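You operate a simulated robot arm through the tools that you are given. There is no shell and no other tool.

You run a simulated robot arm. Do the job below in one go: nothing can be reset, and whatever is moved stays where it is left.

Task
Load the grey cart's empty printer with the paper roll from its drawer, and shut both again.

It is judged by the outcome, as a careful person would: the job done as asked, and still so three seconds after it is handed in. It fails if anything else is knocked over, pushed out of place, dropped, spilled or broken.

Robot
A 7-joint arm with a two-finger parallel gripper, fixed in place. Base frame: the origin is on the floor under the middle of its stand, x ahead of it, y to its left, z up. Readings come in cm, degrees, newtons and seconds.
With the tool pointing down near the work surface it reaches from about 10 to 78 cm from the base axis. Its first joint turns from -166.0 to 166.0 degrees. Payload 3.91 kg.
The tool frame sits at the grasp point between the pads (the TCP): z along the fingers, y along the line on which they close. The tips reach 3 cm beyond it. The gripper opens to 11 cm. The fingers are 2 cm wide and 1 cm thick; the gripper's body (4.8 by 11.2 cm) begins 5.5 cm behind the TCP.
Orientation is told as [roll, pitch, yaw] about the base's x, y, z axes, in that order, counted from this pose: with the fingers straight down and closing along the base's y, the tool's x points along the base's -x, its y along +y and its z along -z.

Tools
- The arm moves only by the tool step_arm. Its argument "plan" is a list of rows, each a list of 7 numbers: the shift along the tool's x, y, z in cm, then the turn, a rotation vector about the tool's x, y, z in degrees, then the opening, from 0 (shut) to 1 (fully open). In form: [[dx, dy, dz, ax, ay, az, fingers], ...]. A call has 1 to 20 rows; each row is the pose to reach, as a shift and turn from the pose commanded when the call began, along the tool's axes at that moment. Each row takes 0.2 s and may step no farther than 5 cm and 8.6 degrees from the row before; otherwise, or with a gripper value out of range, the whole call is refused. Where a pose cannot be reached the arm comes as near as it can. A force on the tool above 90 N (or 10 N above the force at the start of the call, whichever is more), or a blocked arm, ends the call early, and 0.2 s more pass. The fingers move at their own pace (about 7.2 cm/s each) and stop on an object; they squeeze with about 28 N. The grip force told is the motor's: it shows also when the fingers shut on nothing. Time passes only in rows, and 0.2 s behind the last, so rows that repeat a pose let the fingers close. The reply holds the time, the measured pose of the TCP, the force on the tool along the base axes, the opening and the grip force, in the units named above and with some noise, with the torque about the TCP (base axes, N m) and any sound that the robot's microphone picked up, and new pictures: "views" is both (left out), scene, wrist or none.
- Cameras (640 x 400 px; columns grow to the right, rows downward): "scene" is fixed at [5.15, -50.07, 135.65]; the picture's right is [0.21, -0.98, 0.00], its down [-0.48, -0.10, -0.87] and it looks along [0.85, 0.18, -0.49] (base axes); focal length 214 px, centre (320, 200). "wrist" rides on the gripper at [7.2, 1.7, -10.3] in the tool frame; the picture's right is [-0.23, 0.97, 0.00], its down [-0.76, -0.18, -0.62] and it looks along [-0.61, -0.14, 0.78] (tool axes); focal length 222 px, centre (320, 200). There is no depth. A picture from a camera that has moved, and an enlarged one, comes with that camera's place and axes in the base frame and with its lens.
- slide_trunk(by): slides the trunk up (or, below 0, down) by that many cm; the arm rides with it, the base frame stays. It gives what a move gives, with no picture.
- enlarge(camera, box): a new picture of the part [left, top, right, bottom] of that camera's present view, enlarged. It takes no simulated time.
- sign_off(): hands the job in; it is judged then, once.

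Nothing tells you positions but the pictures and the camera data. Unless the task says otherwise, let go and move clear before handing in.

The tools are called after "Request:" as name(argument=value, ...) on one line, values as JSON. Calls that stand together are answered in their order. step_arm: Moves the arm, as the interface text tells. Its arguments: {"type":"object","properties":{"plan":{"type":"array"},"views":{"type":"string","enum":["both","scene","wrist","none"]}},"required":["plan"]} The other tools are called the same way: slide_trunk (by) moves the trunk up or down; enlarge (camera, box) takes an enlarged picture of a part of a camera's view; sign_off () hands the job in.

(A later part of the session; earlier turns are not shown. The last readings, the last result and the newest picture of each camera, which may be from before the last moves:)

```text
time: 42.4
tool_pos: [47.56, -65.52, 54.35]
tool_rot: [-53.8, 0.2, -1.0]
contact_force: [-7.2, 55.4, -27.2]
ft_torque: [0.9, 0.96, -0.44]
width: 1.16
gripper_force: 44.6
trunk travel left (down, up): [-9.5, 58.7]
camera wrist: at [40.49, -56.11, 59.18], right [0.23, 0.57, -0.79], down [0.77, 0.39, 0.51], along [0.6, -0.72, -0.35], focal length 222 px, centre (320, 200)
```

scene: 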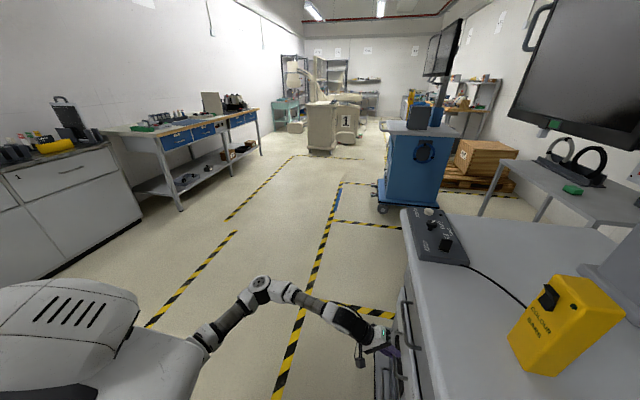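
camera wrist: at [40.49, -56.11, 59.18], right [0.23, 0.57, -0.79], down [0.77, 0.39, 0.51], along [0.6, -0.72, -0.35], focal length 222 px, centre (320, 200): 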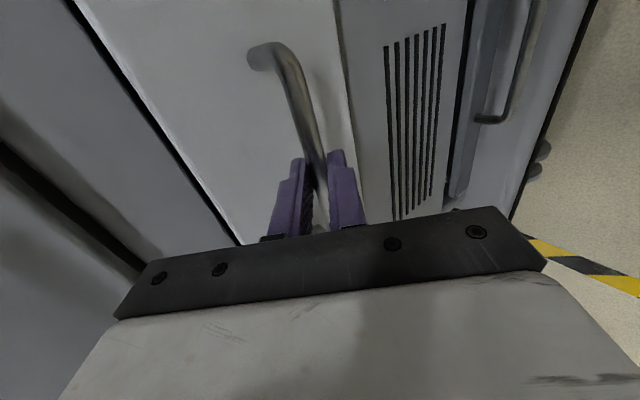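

The printer bar is gripped, but with about 55 N of side load. I'll relieve that, then pull gently and watch whether the front slides or swings.

Request:
step_arm(plan=[[0, 0.3, -0.1, 0, 0, 0, 0], [0, 0.54, -0.23, 0, 0, 0, 0], [0, 0.54, -0.23, 0, 0, 0, 0]], views="none")

Request:
step_arm(plan=[[0, 0.3, -0.4, 0, 0, 0, 0], [0, 0.6, -0.8, 0, 0, 0, 0], [0, 0.9, -1.2, 0, 0, 0, 0], [0, 1.2, -1.6, 0, 0, 0, 0]], views="both")

```text
time: 43.2
tool_pos: [47.47, -65.39, 54.34]
tool_rot: [-54.6, 0.0, -0.9]
contact_force: [-7.3, -4.3, -26.1]
ft_torque: [0.29, 0.04, 0.9]
width: 1.16
gripper_force: 45.4
trunk travel left (down, up): [-9.5, 58.7]
```

```text
time: 44.2
tool_pos: [47.43, -63.3, 54.31]
tool_rot: [-54.6, 0.1, -1.0]
contact_force: [-13.9, -1.2, -25.3]
ft_torque: [0.24, 0.38, 0.38]
width: 1.16
gripper_force: 44.6
trunk travel left (down, up): [-9.5, 58.7]
camera wrist: at [40.54, -53.71, 59.05], right [0.24, 0.56, -0.79], down [0.77, 0.39, 0.5], along [0.59, -0.73, -0.34], focal length 222 px, centre (320, 200)
```

scene: 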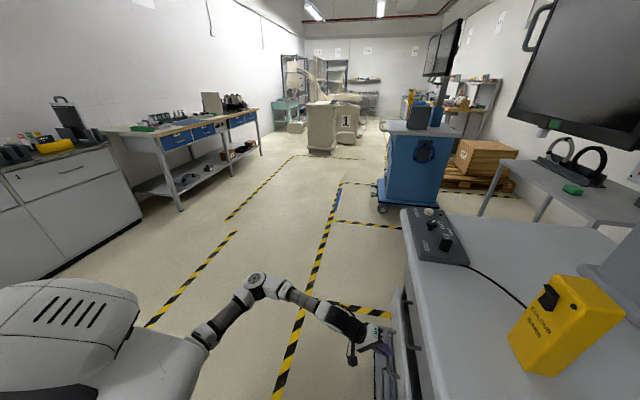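
wrist: 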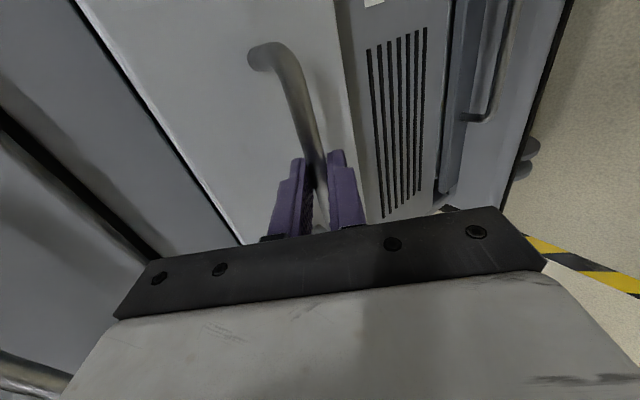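

The printer front slides out like a drawer with almost no resistance. I'll draw it out to about 15 cm while easing the sideways load, then look inside.

Request:
step_arm(plan=[[0.1, 0.81, -0.89, 0, 0, 0, 0], [0.19, 1.63, -1.78, 0, 0, 0, 0], [0.21, 2.32, -2.76, 0, 0, 0, 0], [0.23, 3.02, -3.73, 0, 0, 0, 0], [0.255, 3.71, -4.71, 0, 0, 0, 0], [0.275, 4.41, -5.69, 0, 0, 0, 0], [0.3, 5.1, -6.67, 0, 0, 0, 0], [0.32, 5.8, -7.64, 0, 0, 0, 0], [0.34, 6.49, -8.62, 0, 0, 0, 0], [0.36, 7.19, -9.6, 0, 0, 0, 0], [0.38, 7.88, -10.58, 0, 0, 0, 0]], views="both")

Request:
enlarge(camera="scene", box=[330, 250, 450, 400])

```text
time: 46.6
tool_pos: [47.47, -50.07, 54.25]
tool_rot: [-54.9, 0.1, -0.8]
contact_force: [15.1, -1.1, -2.4]
ft_torque: [0.0, 0.73, -0.19]
width: 1.18
gripper_force: 45.2
trunk travel left (down, up): [-9.5, 58.7]
camera wrist: at [40.47, -40.51, 58.98], right [0.24, 0.56, -0.8], down [0.77, 0.4, 0.5], along [0.6, -0.73, -0.33], focal length 222 px, centre (320, 200)
```

scene: 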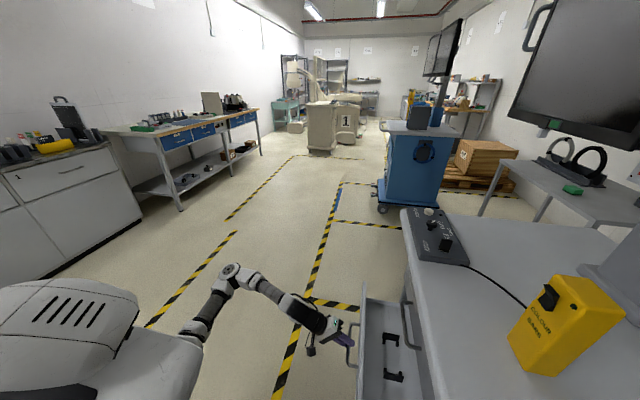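
wrist: 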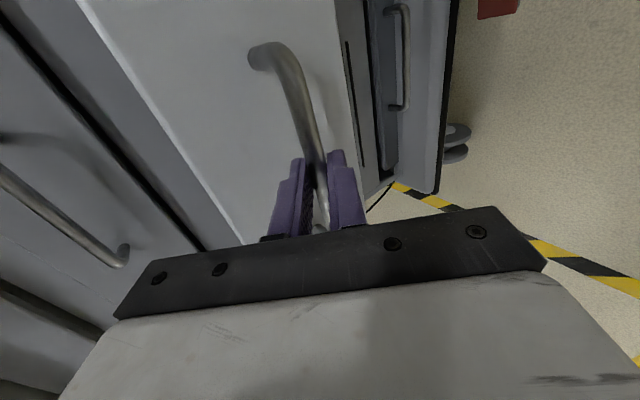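

```text
2.67 times, centred on (390, 325) of scene
camera zoom: at [5.15, -50.07, 135.65], right [0.21, -0.98, 0.0], down [-0.48, -0.1, -0.87], along [0.85, 0.18, -0.49], focal length 572 px, centre (133, -133)
```

zoom: 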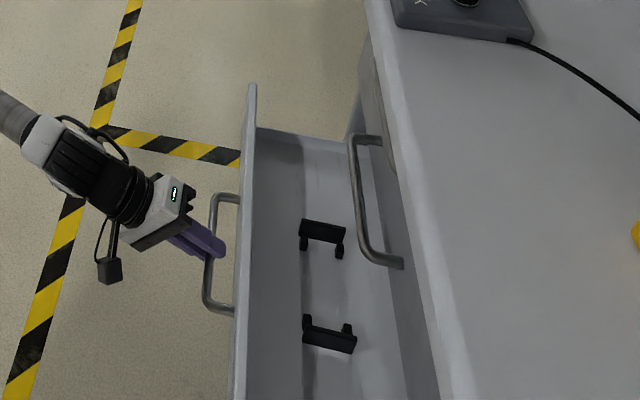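

The printer tray has a black cradle of two facing brackets at x≈41 and x≈55, so the roll lies with its axis along x, centred near x=48. I'll draw the tray out another 10.6 cm so it can be loaded from above, clear of the handles.

Request:
step_arm(plan=[[-0.05, 0.69, -0.98, 0, 0, 0, 0], [-0.1, 1.38, -1.96, 0, 0, 0, 0], [-0.1, 2.07, -2.94, 0, 0, 0, 0], [-0.08, 2.76, -3.93, 0, 0, 0, 0], [-0.07, 3.45, -4.91, 0, 0, 0, 0], [-0.05, 4.14, -5.89, 0, 0, 0, 0], [-0.03, 4.83, -6.87, 0, 0, 0, 0], [-0.02, 5.52, -7.85, 0, 0, 0, 0], [0, 6.1, -8.67, 0, 0, 0, 0]], views="both")

Request:
enlarge(camera="scene", box=[300, 250, 440, 400])

```text
time: 48.6
tool_pos: [47.58, -39.48, 54.31]
tool_rot: [-54.8, 0.0, -1.0]
contact_force: [0.0, 0.4, 0.1]
ft_torque: [-0.01, 0.01, 0.02]
width: 0.0
gripper_force: 37.9
trunk travel left (down, up): [-9.5, 58.7]
camera wrist: at [40.5, -29.84, 58.98], right [0.24, 0.56, -0.8], down [0.77, 0.39, 0.5], along [0.59, -0.73, -0.34], focal length 222 px, centre (320, 200)
```

scene: 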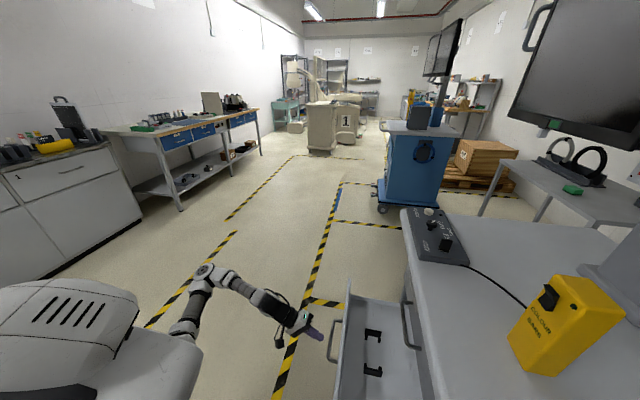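
wrist: 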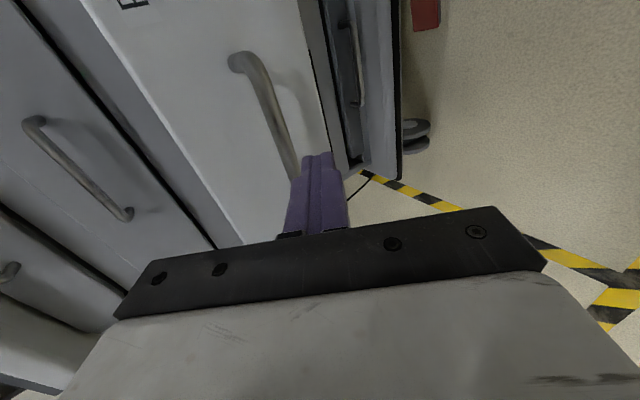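

```text
2.67 times, centred on (370, 325) of scene
camera zoom: at [5.15, -50.07, 135.65], right [0.21, -0.98, 0.0], down [-0.48, -0.1, -0.87], along [0.85, 0.18, -0.49], focal length 572 px, centre (187, -133)
```

zoom: 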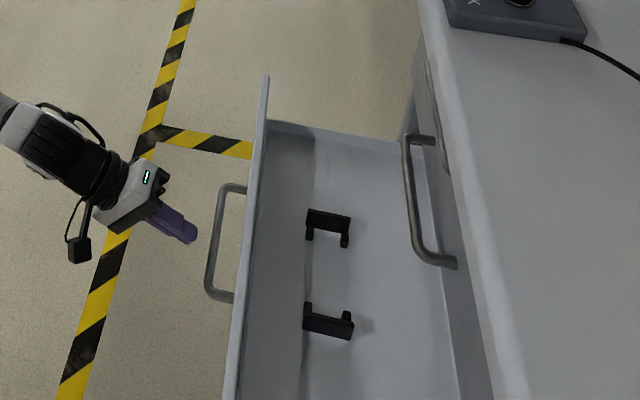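

The tray reached its end stop (about 22.5 cm out) and the bar slipped out of the fingers harmlessly; the cradle is now centred near (48, -60). I'll rise and turn the tool down so the wrist camera can look into the tray.

Request:
step_arm(plan=[[0, -2, -2.5, 0, 0, 0, 0.3], [0, -5, -5, -6, 0, 0, 0.3], [0, -8, -7.5, -14, 0, 0, 0.3], [0, -11, -10, -22, 0, 0, 0.3], [0, -14, -12, -30, 0, 0, 0.3], [0, -17, -13, -38, 0, 0, 0.3], [0, -19, -14, -46, 0, 0, 0.3], [0, -20, -15, -54.5, 0, 0, 0.3]], views="none")

Request:
step_arm(plan=[[0, 0, 0, 0, 0, 8.5, 0.3], [0, 0, 0, 0, 0, 17, 0.3], [0, 0, 0, 0, 0, 25.5, 0.3], [0, 0, 0, 0, 0, 34, 0.3], [0, 0, 0, 0, 0, 42.5, 0.3], [0, 0, 0, 0, 0, 51, 0.3], [0, 0, 0, 0, 0, 59.5, 0.3], [0, 0, 0, 0, 0, 68, 0.3], [0, 0, 0, 0, 0, 76.5, 0.3], [0, 0, 0, 0, 0, 85, 0.3], [0, 0, 0, 0, 0, 91, 0.3]], views="both")

```text
time: 50.4
tool_pos: [47.45, -38.54, 76.28]
tool_rot: [-0.6, 0.0, -1.1]
contact_force: [0.2, -0.1, -0.3]
ft_torque: [-0.03, -0.02, -0.01]
width: 3.3
gripper_force: 0.1
out of reach, approached as far as the arm can: row 8
trunk travel left (down, up): [-9.5, 58.7]
```

```text
time: 52.8
tool_pos: [47.39, -38.41, 76.22]
tool_rot: [0.0, -0.4, -92.1]
contact_force: [0.0, 0.3, 1.1]
ft_torque: [0.0, -0.03, -0.01]
width: 3.27
gripper_force: 0.0
trunk travel left (down, up): [-9.5, 58.7]
camera wrist: at [49.4, -31.12, 86.49], right [0.96, -0.26, 0.0], down [-0.21, -0.75, 0.63], along [-0.16, -0.61, -0.78], focal length 222 px, centre (320, 200)
```

scene: 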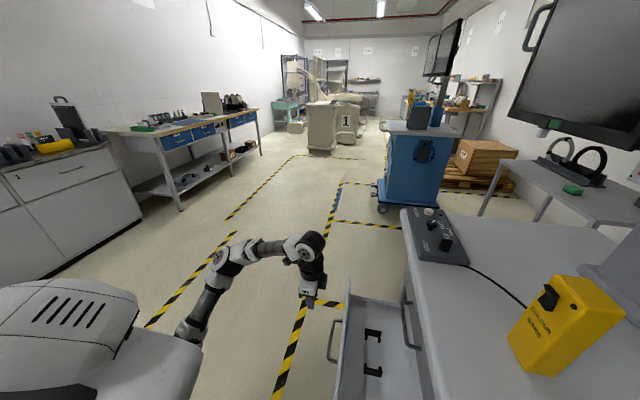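
wrist: 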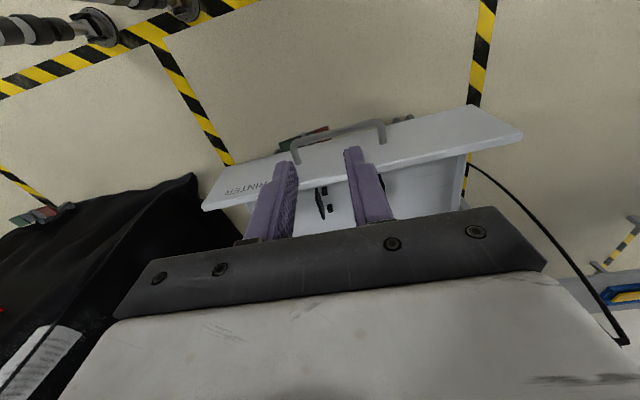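

The tool is down with the camera on the room side. I'll raise the trunk and shift over the tray to see the cradle clearly.

Request:
slide_trunk(by=12)

Request:
step_arm(plan=[[-4, 0, 0, 0, 0, 0, 0.3], [-8, 0, 0, 0, 0, 0, 0.3], [-12, 0, 0, 0, 0, 0, 0.3]], views="both")

Request:
enlarge(camera="wrist", box=[200, 50, 480, 225])

```text
time: 54.3
tool_pos: [47.43, -38.46, 88.13]
tool_rot: [0.1, -0.5, -92.0]
contact_force: [0.1, 0.1, 0.4]
ft_torque: [-0.03, -0.01, -0.01]
width: 3.31
gripper_force: 0.0
trunk travel left (down, up): [-21.5, 46.7]
```

```text
time: 55.1
tool_pos: [45.9, -49.7, 87.26]
tool_rot: [0.0, -0.7, -91.8]
contact_force: [0.7, -0.3, 0.7]
ft_torque: [-0.04, 0.04, -0.01]
width: 3.27
gripper_force: 0.0
out of reach, approached as far as the arm can: row 2, 3
trunk travel left (down, up): [-21.5, 46.7]
camera wrist: at [47.84, -42.3, 97.58], right [0.97, -0.26, 0.0], down [-0.2, -0.75, 0.63], along [-0.16, -0.61, -0.77], focal length 222 px, centre (320, 200)
```

scene: 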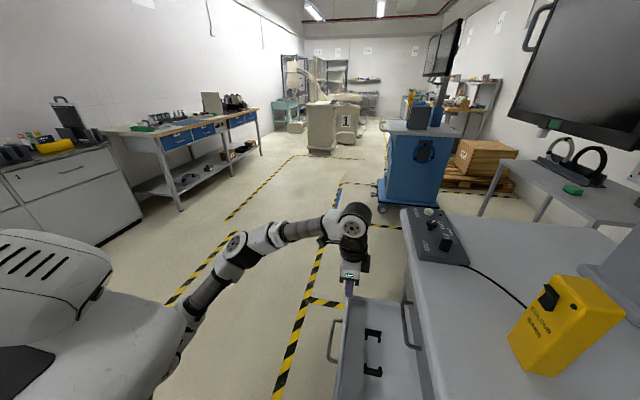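
wrist: 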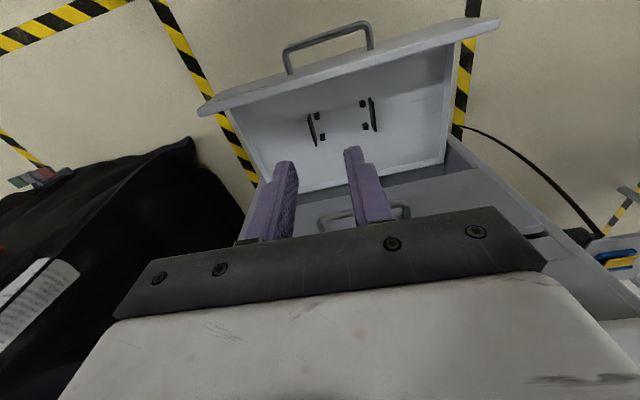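

```text
2.29 times, centred on (340, 138) of wrist
camera zoom: at [47.84, -42.3, 97.58], right [0.97, -0.26, 0.0], down [-0.2, -0.75, 0.63], along [-0.16, -0.61, -0.77], focal length 508 px, centre (274, 343)
```

zoom: 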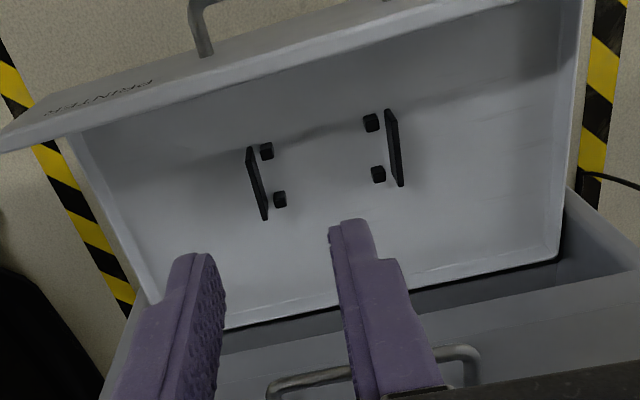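

The cradle is clear now: end plates at x≈41.5 and 54.6, with four short pegs at y≈-57.3 and -62.1, so the roll drops in at about (48.1, -59.7) with its axis along x. Now I'll back away and reorient to reopen drawer 2.

Request:
step_arm(plan=[[2, 0, 0, 0, 0, -8.4, 0.27], [4, 0, 0, 0, 0, -16.8, 0.27], [6, 0, 0, 0, 0, -25.2, 0.27], [8, 0, 0, 0, 0, -33.6, 0.27], [10, 0, 0, 0, 0, -42, 0.27], [11, 0, 0, 0, 0, -50.4, 0.27], [11, 0, 0, 0, 0, -58.8, 0.27], [11, 0, 0, 0, 0, -67.2, 0.27], [11, 0, 0, 0, 0, -75.6, 0.27], [11, 0, 0, 0, 0, -84, 0.27], [11, 0, 0, 0, 0, -91.8, 0.27]], views="none")

Request:
slide_trunk(by=-8)

Request:
step_arm(plan=[[0, 0, 0, 8, 0, 0, 0.27], [0, 0, 0, 16, 0, 0, 0.27], [0, 0, 0, 24, 0, 0, 0.27], [0, 0, 0, 32, 0, 0, 0.27], [0, 0, 0, 40, 0, 0, 0.27], [0, 0, 0, 48, 0, 0, 0.27], [0, 0, 0, 56, 0, 0, 0.27], [0, 0, 0, 64, 0, 0, 0.27]], views="both")

```text
time: 57.5
tool_pos: [46.25, -38.57, 87.26]
tool_rot: [-0.5, -0.1, -0.1]
contact_force: [-0.3, -0.3, 0.2]
ft_torque: [0.0, 0.02, -0.01]
width: 2.96
gripper_force: 0.0
trunk travel left (down, up): [-21.5, 46.7]
```

```text
time: 58.7
tool_pos: [46.2, -38.67, 79.18]
tool_rot: [-0.5, 0.0, -0.1]
contact_force: [0.4, 1.1, -0.1]
ft_torque: [-0.01, 0.03, 0.0]
width: 2.96
gripper_force: 0.1
trunk travel left (down, up): [-13.5, 54.7]
```

```text
time: 60.5
tool_pos: [46.23, -38.53, 79.31]
tool_rot: [-64.6, 0.0, -0.2]
contact_force: [0.2, 0.6, -0.3]
ft_torque: [-0.03, 0.0, -0.01]
width: 2.95
gripper_force: 0.2
trunk travel left (down, up): [-13.5, 54.7]
camera wrist: at [39.0, -28.41, 82.24], right [0.23, 0.42, -0.88], down [0.76, 0.48, 0.43], along [0.6, -0.77, -0.21], focal length 222 px, centre (320, 200)
```

scene: 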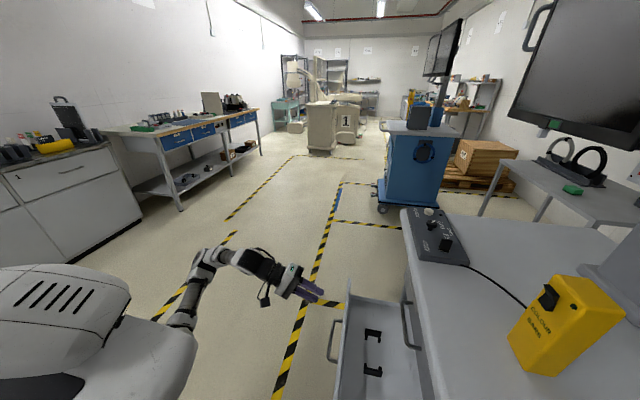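
wrist: 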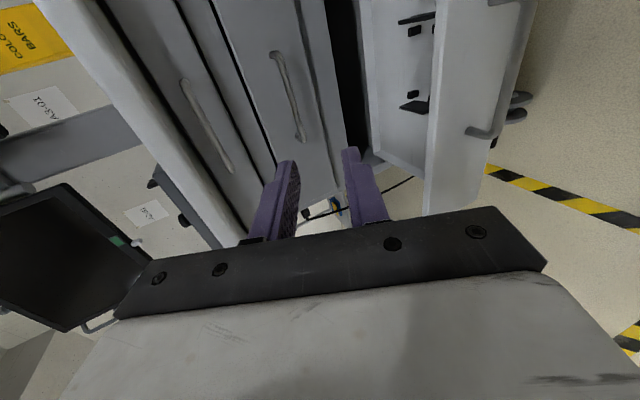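

Request:
step_arm(plan=[[-0.4, -1.5, 4, 0, 0, 0, 0.27], [-0.8, -3, 8, 0, 0, 0, 0.27], [-1.2, -4.5, 12, 0, 0, 0, 0.27], [-1.37, -5.26, 16, 0, 0, 0, 0.27], [-1.37, -5.26, 20, 0, 0, 0, 0.27], [-1.37, -5.26, 23.5, 0, 0, 0, 0.27]], views="wrist")

```text
time: 61.9
tool_pos: [47.53, -61.94, 74.05]
tool_rot: [-64.5, 0.0, -0.2]
contact_force: [-0.5, 0.3, -0.1]
ft_torque: [0.0, 0.01, -0.02]
width: 2.95
gripper_force: 0.2
trunk travel left (down, up): [-13.5, 54.7]
camera wrist: at [40.3, -51.87, 77.03], right [0.23, 0.42, -0.88], down [0.76, 0.48, 0.43], along [0.6, -0.77, -0.21], focal length 222 px, centre (320, 200)
```

wrist: 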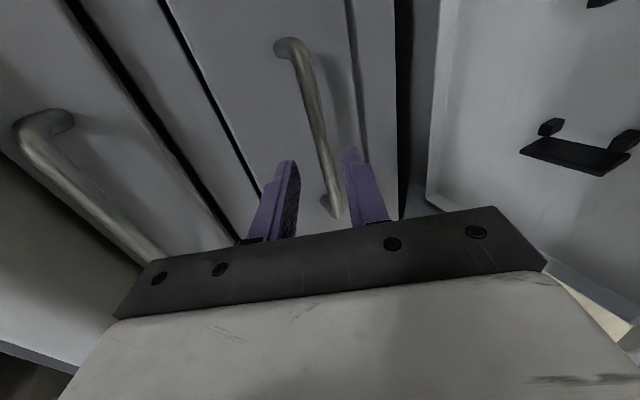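

Request:
step_arm(plan=[[0, 0.15, 1.5, 0, 0, 0, 0.27], [0, 0.25, 3, 0, 0, 0, 0.27], [0, 0.25, 3.9, 0, 0, 0, 0.27], [0, 0.25, 3.9, 0, 0, 0, 0.1], [0, 0.25, 3.9, 0, 0, 0, 0], [0, 0.25, 3.9, 0, 0, 0, 0], [0, 0.25, 3.9, 0, 0, 0, 0]], views="wrist")

```text
time: 63.5
tool_pos: [47.61, -65.38, 72.16]
tool_rot: [-64.6, 0.0, -0.1]
contact_force: [5.0, -3.5, 6.0]
ft_torque: [-0.14, 0.13, -0.09]
width: 1.17
gripper_force: 44.4
trunk travel left (down, up): [-13.5, 54.7]
camera wrist: at [40.35, -55.27, 75.1], right [0.23, 0.42, -0.88], down [0.76, 0.48, 0.43], along [0.6, -0.77, -0.21], focal length 222 px, centre (320, 200)
```

wrist: 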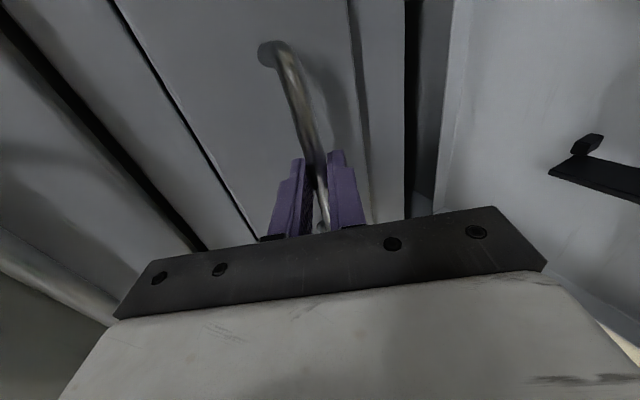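

A clean grip with little side load. Now I'll draw drawer 2 out 25 cm over the open tray.

Request:
step_arm(plan=[[0, 0.54, -1.13, 0, 0, 0, 0], [0, 1.07, -2.26, 0, 0, 0, 0], [0, 1.61, -3.39, 0, 0, 0, 0], [0, 2.14, -4.52, 0, 0, 0, 0], [0, 2.68, -5.64, 0, 0, 0, 0], [0, 3.22, -6.77, 0, 0, 0, 0], [0, 3.75, -7.9, 0, 0, 0, 0], [0, 4.29, -9.03, 0, 0, 0, 0], [0, 4.83, -10.16, 0, 0, 0, 0], [0, 5.36, -11.29, 0, 0, 0, 0], [0, 5.9, -12.42, 0, 0, 0, 0], [0, 6.44, -13.55, 0, 0, 0, 0], [0, 6.97, -14.67, 0, 0, 0, 0], [0, 7.51, -15.8, 0, 0, 0, 0], [0, 8.04, -16.93, 0, 0, 0, 0], [0, 8.58, -18.06, 0, 0, 0, 0], [0, 9.12, -19.19, 0, 0, 0, 0], [0, 9.65, -20.32, 0, 0, 0, 0], [0, 10.19, -21.45, 0, 0, 0, 0], [0, 10.73, -22.58, 0, 0, 0, 0]], views="both")

Request:
enlarge(camera="scene", box=[300, 230, 440, 400])

```text
time: 67.7
tool_pos: [47.59, -40.38, 72.1]
tool_rot: [-64.7, 0.0, -0.3]
contact_force: [11.5, -1.4, 16.6]
ft_torque: [-0.28, 0.56, -0.98]
width: 1.16
gripper_force: 44.8
trunk travel left (down, up): [-13.5, 54.7]
camera wrist: at [40.35, -30.26, 75.08], right [0.23, 0.41, -0.88], down [0.76, 0.48, 0.43], along [0.6, -0.77, -0.21], focal length 222 px, centre (320, 200)
```

scene: 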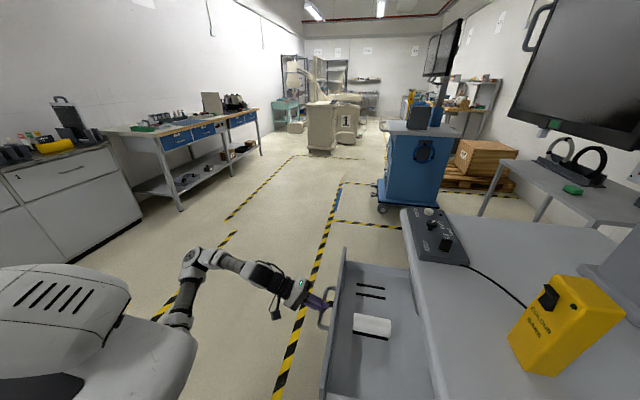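
wrist: 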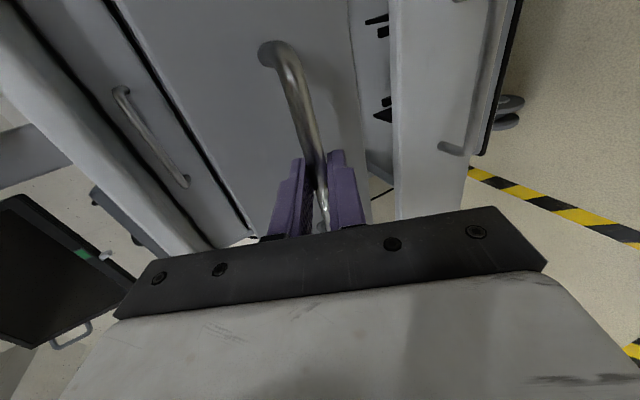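

```text
2.35 times, centred on (370, 315) of scene
camera zoom: at [5.15, -50.07, 135.65], right [0.21, -0.98, 0.0], down [-0.48, -0.1, -0.87], along [0.85, 0.18, -0.49], focal length 505 px, centre (202, -71)
```

zoom: 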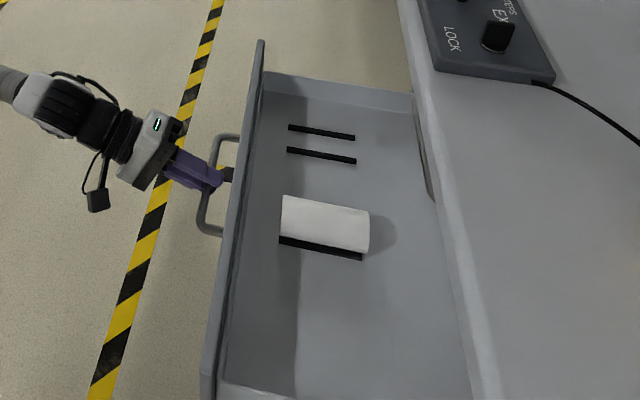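

Drawer 2 is open, with the roll at about (46.1, -57.6, 69.7), roughly 4.5 cm across and 11 cm long. I'll let go of the handle, back off, raise the trunk and point the tool down with the fingers closing along x.

Request:
step_arm(plan=[[0, 0, 0, 0, 0, 0, 0.27], [0, 0, 0, 0, 0, 0, 0.27], [0, 0, -3, 0, 0, 0, 0.27], [0, 0, -6, 0, 0, 0, 0.27], [0, 0, -9, 0, 0, 0, 0.27]], views="none")

Request:
slide_trunk(by=22)

Request:
step_arm(plan=[[0, 0, 0, -8, 0, 0, 0.5], [0, 0, 0, -16, 0, 0, 0.7], [0, 0, 0, -24, 0, 0, 0.75], [0, 0, 0, -32, 0, 0, 0.75], [0, 0, 0, -40, 0, 0, 0.75], [0, 0, 0, -48, 0, 0, 0.75], [0, 0, 0, -56, 0, 0, 0.75], [0, 0, 0, -64.7, 0, 0, 0.75]], views="none")

Request:
step_arm(plan=[[0, 0, 0, 0, 0, 8.5, 0.75], [0, 0, 0, 0, 0, 17, 0.75], [0, 0, 0, 0, 0, 25.5, 0.75], [0, 0, 0, 0, 0, 34, 0.75], [0, 0, 0, 0, 0, 42.5, 0.75], [0, 0, 0, 0, 0, 51, 0.75], [0, 0, 0, 0, 0, 59.5, 0.75], [0, 0, 0, 0, 0, 68, 0.75], [0, 0, 0, 0, 0, 76.5, 0.75], [0, 0, 0, 0, 0, 85, 0.75], [0, 0, 0, 0, 0, 90, 0.75]], views="both")

```text
time: 68.9
tool_pos: [47.54, -32.34, 75.78]
tool_rot: [-64.5, 0.1, -0.1]
contact_force: [0.2, 0.0, 0.1]
ft_torque: [0.0, 0.03, -0.03]
width: 2.97
gripper_force: 0.0
trunk travel left (down, up): [-13.5, 54.7]
```

```text
time: 71.2
tool_pos: [47.68, -32.24, 97.93]
tool_rot: [-64.5, -0.1, -0.2]
contact_force: [-0.4, 0.3, 0.4]
ft_torque: [-0.02, 0.0, -0.07]
width: 2.94
gripper_force: 0.1
trunk travel left (down, up): [-35.5, 32.7]
```

```text
refused: row 8 steps farther than a row can; nothing moved
```

```text
time: 73.6
tool_pos: [47.57, -32.26, 97.75]
tool_rot: [0.2, -64.5, -90.5]
contact_force: [0.3, 0.5, 0.1]
ft_torque: [0.02, 0.05, 0.0]
width: 8.26
gripper_force: 0.1
trunk travel left (down, up): [-35.5, 32.7]
camera wrist: at [49.39, -19.78, 95.79], right [0.97, -0.1, 0.21], down [-0.18, 0.24, 0.96], along [-0.15, -0.97, 0.21], focal length 222 px, centre (320, 200)
```

scene: 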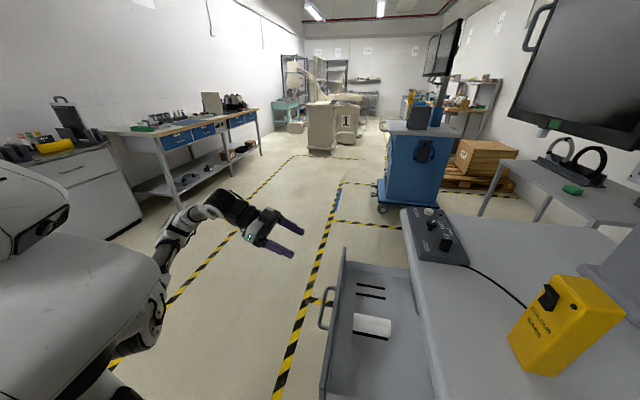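
wrist: 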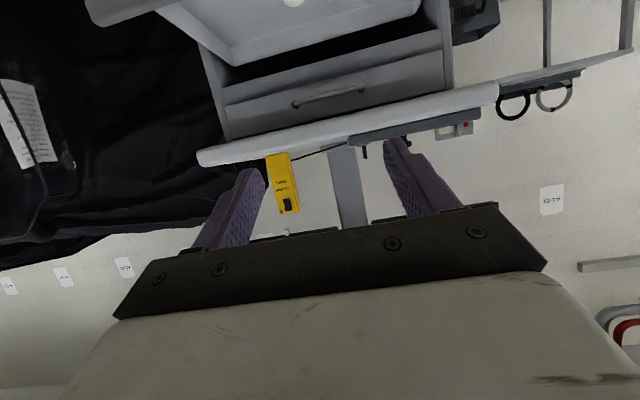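

One tilt call was refused for step size, so the roll turn happened while tilted; no harm. I'll now tilt the tool to point straight down.

Request:
step_arm(plan=[[0, 0, 0, 0, 8, 0, 0.75], [0, 0, 0, 0, 16, 0, 0.75], [0, 0, 0, 0, 24, 0, 0.75], [0, 0, 0, 0, 32, 0, 0.75], [0, 0, 0, 0, 40, 0, 0.75], [0, 0, 0, 0, 48, 0, 0.75], [0, 0, 0, 0, 56, 0, 0.75], [0, 0, 0, 0, 64.3, 0, 0.75]], views="both")

```text
time: 75.4
tool_pos: [47.59, -32.35, 97.88]
tool_rot: [0.0, -0.1, -90.3]
contact_force: [-0.8, -0.6, 0.0]
ft_torque: [0.02, -0.01, -0.01]
width: 8.24
gripper_force: 0.0
trunk travel left (down, up): [-35.5, 32.7]
camera wrist: at [49.3, -24.95, 108.24], right [0.97, -0.23, 0.0], down [-0.18, -0.76, 0.62], along [-0.14, -0.61, -0.78], focal length 222 px, centre (320, 200)
```

scene: 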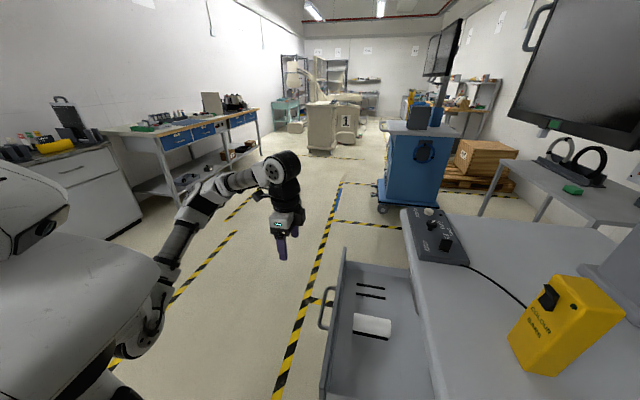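
wrist: 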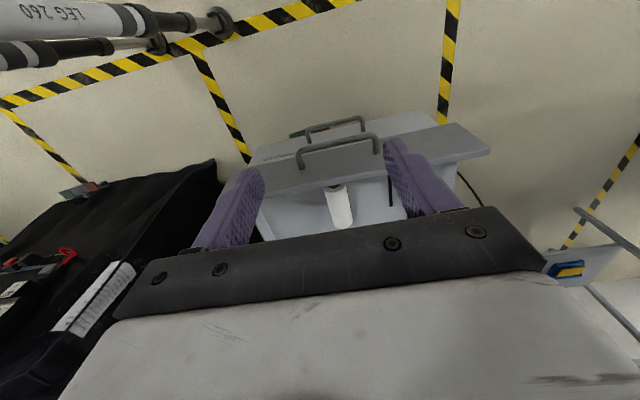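

Request:
step_arm(plan=[[-4, -0.3, 1, 0, 0, 0, 0.75], [-8, -0.6, 2.5, 0, 0, 0, 0.75], [-12, -0.9, 4, 0, 0, 0, 0.75], [-16, -1.2, 5.5, 0, 0, 0, 0.75], [-20, -1.5, 7, 0, 0, 0, 0.75], [-23, -1.5, 8, 0, 0, 0, 0.75], [-25, -1.5, 9, 0, 0, 0, 0.75]], views="both")

Request:
enlarge(camera="wrist", box=[200, 50, 480, 225])

```text
time: 77.0
tool_pos: [46.12, -57.13, 88.9]
tool_rot: [0.0, -0.3, -90.3]
contact_force: [0.5, 0.5, 0.2]
ft_torque: [-0.01, -0.03, -0.01]
width: 8.26
gripper_force: 0.0
trunk travel left (down, up): [-35.5, 32.7]
camera wrist: at [47.85, -49.84, 99.31], right [0.97, -0.23, 0.0], down [-0.18, -0.76, 0.63], along [-0.14, -0.61, -0.78], focal length 222 px, centre (320, 200)
```

scene: 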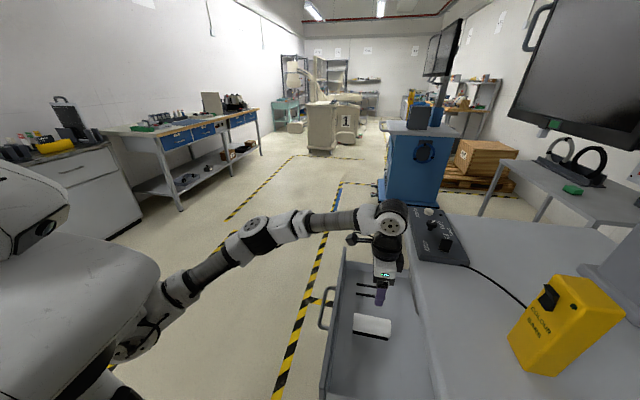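
wrist: 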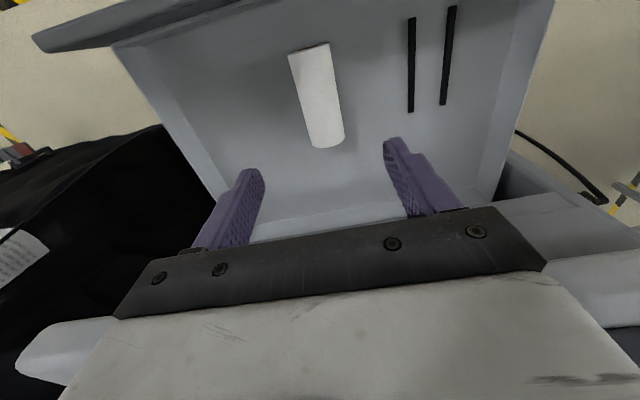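

```text
2.29 times, centred on (340, 138) of wrist
camera zoom: at [47.85, -49.84, 99.31], right [0.97, -0.23, 0.0], down [-0.18, -0.76, 0.63], along [-0.14, -0.61, -0.78], focal length 508 px, centre (274, 343)
```

zoom: 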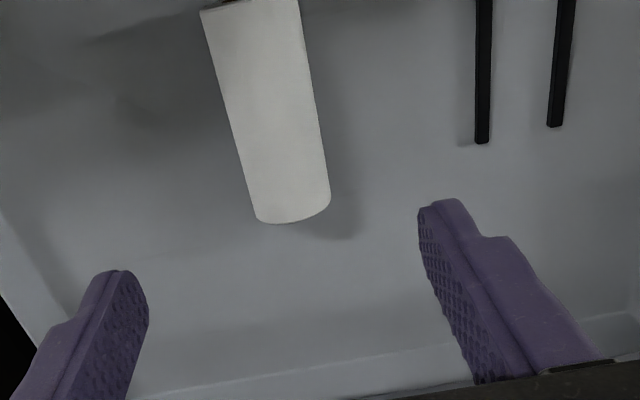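

The roll sits at x≈46.3, from y≈-52 to -62.5, right under the gripper. I'll lower with the trunk most of the way and finish with small arm steps.

Request:
slide_trunk(by=-14)

Request:
step_arm(plan=[[0, 0.15, 0, 0, 0, 0, 0.75]], views="both")

```text
time: 78.7
tool_pos: [46.04, -57.23, 74.96]
tool_rot: [0.0, -0.4, -90.2]
contact_force: [0.1, 0.6, 0.8]
ft_torque: [0.01, -0.01, -0.01]
width: 8.26
gripper_force: 0.0
trunk travel left (down, up): [-21.5, 46.7]
```

```text
time: 79.1
tool_pos: [46.14, -57.17, 75.07]
tool_rot: [0.0, -0.2, -90.3]
contact_force: [-0.9, 0.7, -0.2]
ft_torque: [0.01, -0.02, 0.03]
width: 8.24
gripper_force: 0.1
trunk travel left (down, up): [-21.5, 46.7]
camera wrist: at [47.99, -49.77, 85.34], right [0.97, -0.23, 0.0], down [-0.18, -0.76, 0.63], along [-0.14, -0.61, -0.78], focal length 222 px, centre (320, 200)
```

scene: 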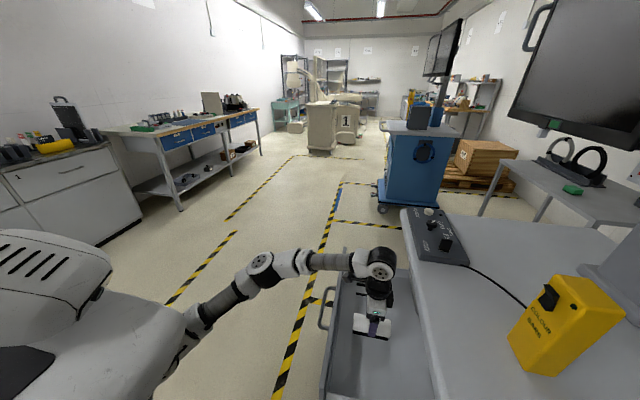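
wrist: 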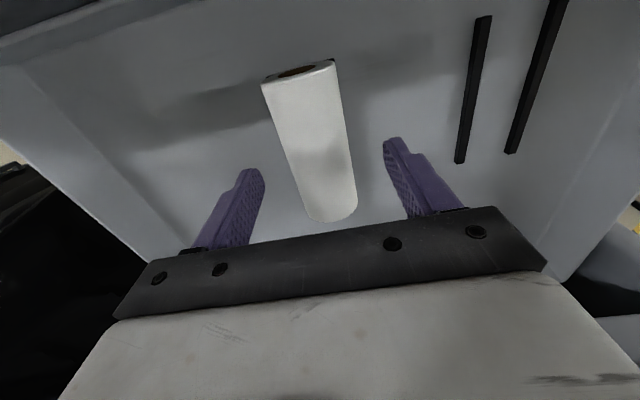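

Request:
step_arm(plan=[[0, 0.1, 1, 0, 0, 0, 0.75], [0, 0.2, 2, 0, 0, 0, 0.75], [0, 0.2, 2.8, 0, 0, 0, 0.75], [0, 0.2, 3.3, 0, 0, 0, 0.75]], views="wrist")

```text
time: 80.1
tool_pos: [46.44, -57.18, 71.64]
tool_rot: [0.0, -0.3, -90.2]
contact_force: [0.2, 0.4, -0.3]
ft_torque: [0.03, 0.0, -0.01]
width: 8.26
gripper_force: 0.0
trunk travel left (down, up): [-21.5, 46.7]
camera wrist: at [48.26, -49.74, 82.02], right [0.97, -0.23, 0.0], down [-0.18, -0.76, 0.63], along [-0.14, -0.61, -0.78], focal length 222 px, centre (320, 200)
```

wrist: 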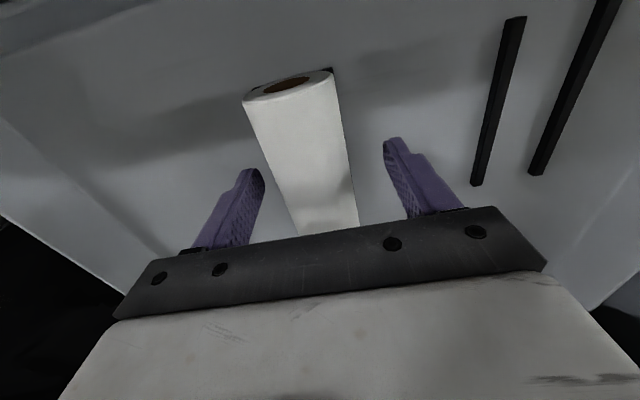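

No contact yet and the roll lies between the pads. I'll go 0.4 cm lower and close on it.

Request:
step_arm(plan=[[0, 0, 0.4, 0, 0, 0, 0.75], [0, 0, 0.4, 0, 0, 0, 0.5], [0, 0, 0.4, 0, 0, 0, 0.3], [0, 0, 0.4, 0, 0, 0, 0.2], [0, 0, 0.4, 0, 0, 0, 0.2], [0, 0, 0.4, 0, 0, 0, 0.2]], views="both")

```text
time: 81.5
tool_pos: [46.28, -57.22, 71.33]
tool_rot: [0.0, -0.4, -90.2]
contact_force: [-14.1, -0.7, 2.3]
ft_torque: [0.0, 0.44, 0.07]
width: 4.5
gripper_force: 28.1
trunk travel left (down, up): [-21.5, 46.7]
camera wrist: at [48.1, -49.83, 81.68], right [0.97, -0.23, 0.0], down [-0.18, -0.76, 0.63], along [-0.15, -0.61, -0.78], focal length 222 px, centre (320, 200)
```

scene: 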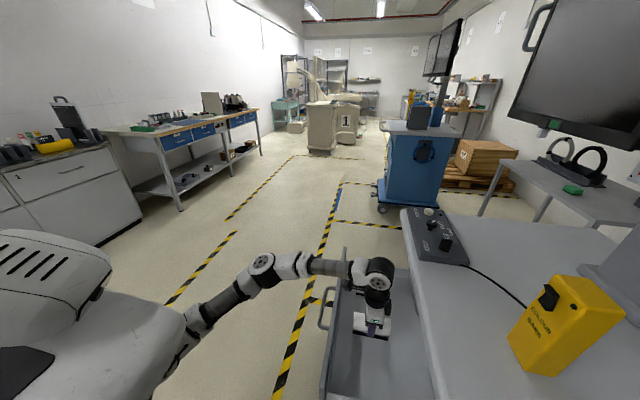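
wrist: 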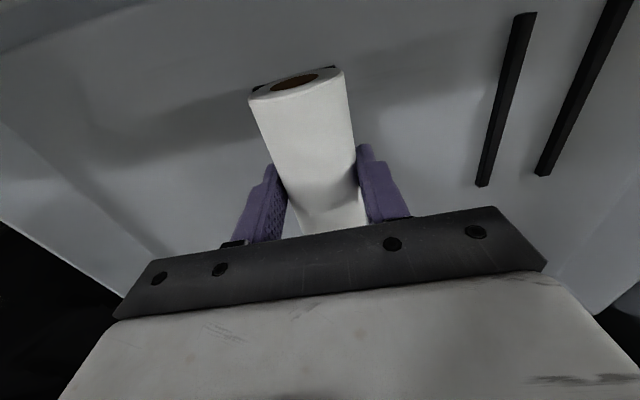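

The roll is gripped (4.5 cm, 28 N). I'll lift it a little to check that it holds.

Request:
step_arm(plan=[[0, 0, -0.3, 0, 0, 0, 0.1], [0, 0, -1.2, 0, 0, 0, 0.1], [0, 0, -2.2, 0, 0, 0, 0.1], [0, 0, -3.2, 0, 0, 0, 0.1]], views="both")

```text
time: 82.5
tool_pos: [46.5, -57.21, 74.54]
tool_rot: [0.0, -0.3, -90.2]
contact_force: [0.4, 0.4, -1.9]
ft_torque: [0.01, -0.01, 0.02]
width: 4.52
gripper_force: 28.5
trunk travel left (down, up): [-21.5, 46.7]
camera wrist: at [48.29, -49.83, 84.89], right [0.97, -0.23, 0.0], down [-0.18, -0.76, 0.63], along [-0.14, -0.61, -0.78], focal length 222 px, centre (320, 200)
```

scene: 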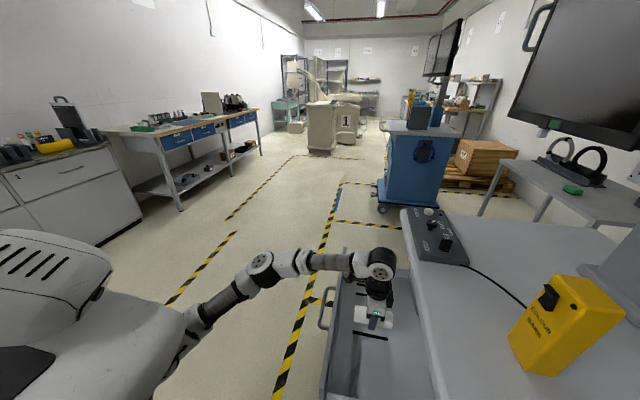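
wrist: 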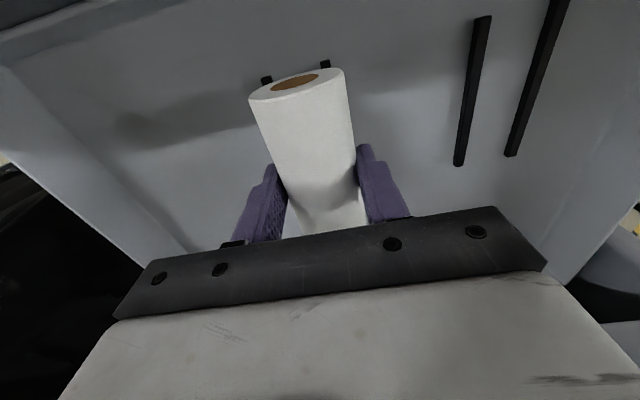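

The roll is held securely with about 2 N of weight. I'll raise it well clear of the drawer with the trunk.

Request:
slide_trunk(by=14)

Request:
step_arm(plan=[[3, 0, 0, 0, 0, 0, 0.1], [7, 0, 0, 0, 0, 0, 0.1], [11, 0, 0, 0, 0, 0, 0.1], [15, 0, 0, 0, 0, 0, 0.1], [19, 0, 0, 0, 0, 0, 0.1], [23, 0, 0, 0, 0, 0, 0.1], [26, 0, 0, 0, 0, 0, 0.1]], views="both")

```text
time: 84.1
tool_pos: [46.44, -57.21, 88.49]
tool_rot: [0.0, -0.1, -90.3]
contact_force: [0.4, -0.9, -1.5]
ft_torque: [-0.01, 0.0, 0.0]
width: 4.51
gripper_force: 28.1
trunk travel left (down, up): [-35.5, 32.7]
```

```text
time: 85.7
tool_pos: [46.56, -31.05, 88.26]
tool_rot: [0.1, -0.3, -90.2]
contact_force: [-0.1, -0.6, -2.3]
ft_torque: [0.04, -0.03, -0.03]
width: 4.51
gripper_force: 27.7
trunk travel left (down, up): [-35.5, 32.7]
camera wrist: at [48.3, -23.62, 98.73], right [0.97, -0.23, 0.0], down [-0.18, -0.76, 0.63], along [-0.14, -0.61, -0.78], focal length 222 px, centre (320, 200)
```

scene: 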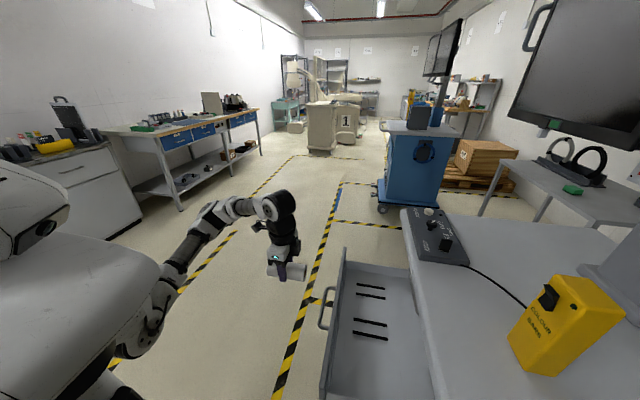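
wrist: 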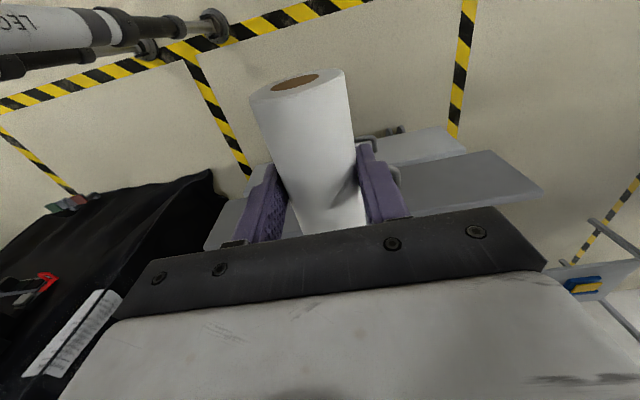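

The roll is clear of the drawer. Now I'll turn it so its axis lies along x, moving to x≈33 so I can push the drawer shut beside its handle with the outside of a finger.

Request:
step_arm(plan=[[0, -1.2, 0, 0, 0, -8.2, 0.1], [0, -2.4, 0, 0, 0, -16.4, 0.1], [0, -3.6, 0, 0, 0, -24.6, 0.1], [0, -4.8, 0, 0, 0, -32.8, 0.1], [0, -6, 0, 0, 0, -41, 0.1], [0, -7.2, 0, 0, 0, -49.2, 0.1], [0, -8.4, 0, 0, 0, -57.4, 0.1], [0, -9.6, 0, 0, 0, -65.6, 0.1], [0, -10.8, 0, 0, 0, -73.8, 0.1], [0, -12, 0, 0, 0, -82, 0.1], [0, -13.5, 0, 0, 0, -89.8, 0.1]], views="none")

Request:
step_arm(plan=[[0, 0, 0, 8, 0, 0, 0.1], [0, 0, 0, 16, 0, 0, 0.1], [0, 0, 0, 24, 0, 0, 0.1], [0, 0, 0, 32, 0, 0, 0.1], [0, 0, 0, 40, 0, 0, 0.1], [0, 0, 0, 45, 0, 0, 0.1]], views="both")

```text
time: 88.1
tool_pos: [33.14, -31.27, 88.41]
tool_rot: [-0.3, 0.0, -0.4]
contact_force: [0.1, 0.4, -1.8]
ft_torque: [0.03, 0.02, -0.01]
width: 4.52
gripper_force: 27.6
trunk travel left (down, up): [-35.5, 32.7]
```

```text
time: 89.5
tool_pos: [33.32, -31.6, 88.86]
tool_rot: [-45.3, 0.0, -0.4]
contact_force: [0.5, 0.1, -1.9]
ft_torque: [0.0, 0.01, -0.01]
width: 4.51
gripper_force: 28.2
out of reach, approached as far as the arm can: row 6
trunk travel left (down, up): [-35.5, 32.7]
camera wrist: at [26.22, -22.91, 94.99], right [0.23, 0.68, -0.69], down [0.76, 0.31, 0.56], along [0.6, -0.66, -0.45], focal length 222 px, centre (320, 200)
```

scene: 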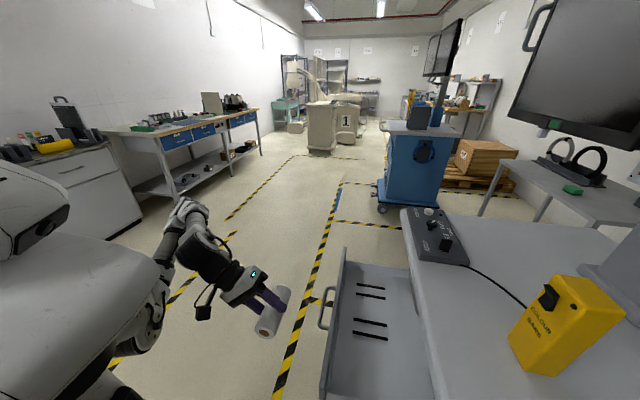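
wrist: 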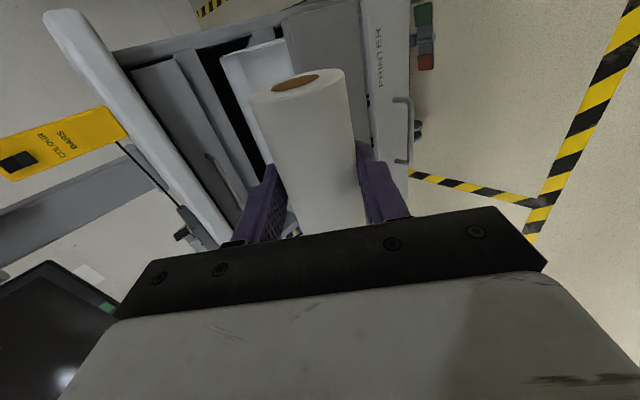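

Orientation is right. I'll lower the trunk so the fingertips are level with drawer 2's front.

Request:
slide_trunk(by=-16.9)

Request:
step_arm(plan=[[0, 0, 0, 0, 0, 0, 0.1]], views="both")

Request:
enlarge(camera="scene", box=[240, 230, 420, 400])

```text
time: 91.5
tool_pos: [33.42, -31.65, 71.86]
tool_rot: [-45.2, -0.1, -0.3]
contact_force: [-0.1, 1.2, -1.3]
ft_torque: [0.01, -0.03, 0.01]
width: 4.53
gripper_force: 27.9
trunk travel left (down, up): [-18.6, 49.6]
```

```text
time: 91.8
tool_pos: [33.34, -31.48, 71.95]
tool_rot: [-45.2, 0.0, -0.4]
contact_force: [-0.3, 0.0, -1.3]
ft_torque: [0.02, -0.04, -0.02]
width: 4.49
gripper_force: 27.5
trunk travel left (down, up): [-18.6, 49.6]
camera wrist: at [26.22, -22.93, 78.1], right [0.23, 0.68, -0.69], down [0.76, 0.31, 0.56], along [0.6, -0.66, -0.45], focal length 222 px, centre (320, 200)
```

scene: 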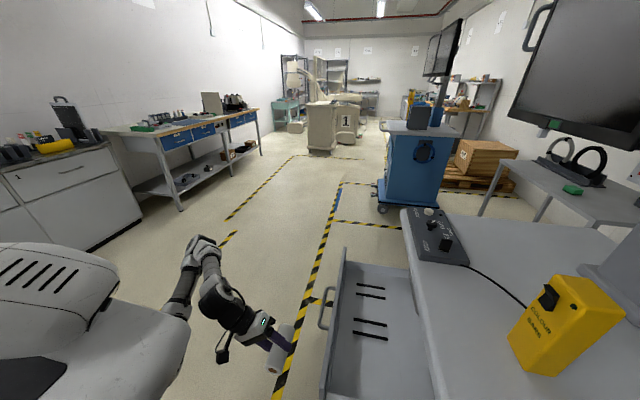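
wrist: 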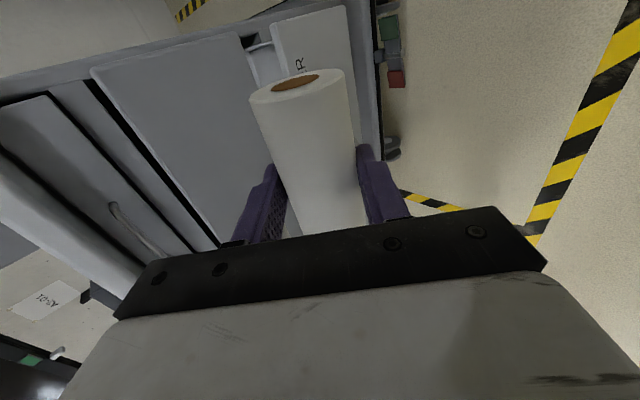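

```text
2.35 times, centred on (330, 315) of scene
camera zoom: at [5.15, -50.07, 135.65], right [0.21, -0.98, 0.0], down [-0.48, -0.1, -0.87], along [0.85, 0.18, -0.49], focal length 505 px, centre (296, -71)
```

zoom: 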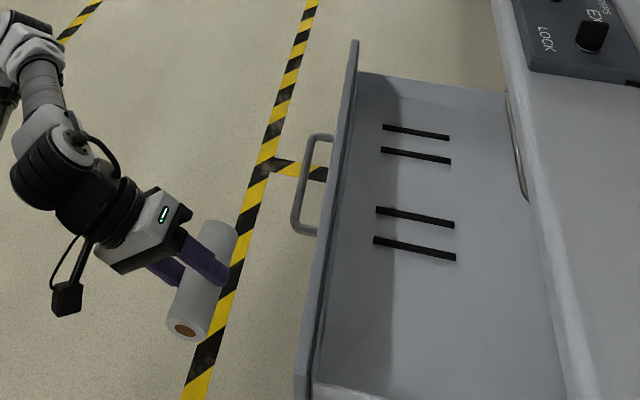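

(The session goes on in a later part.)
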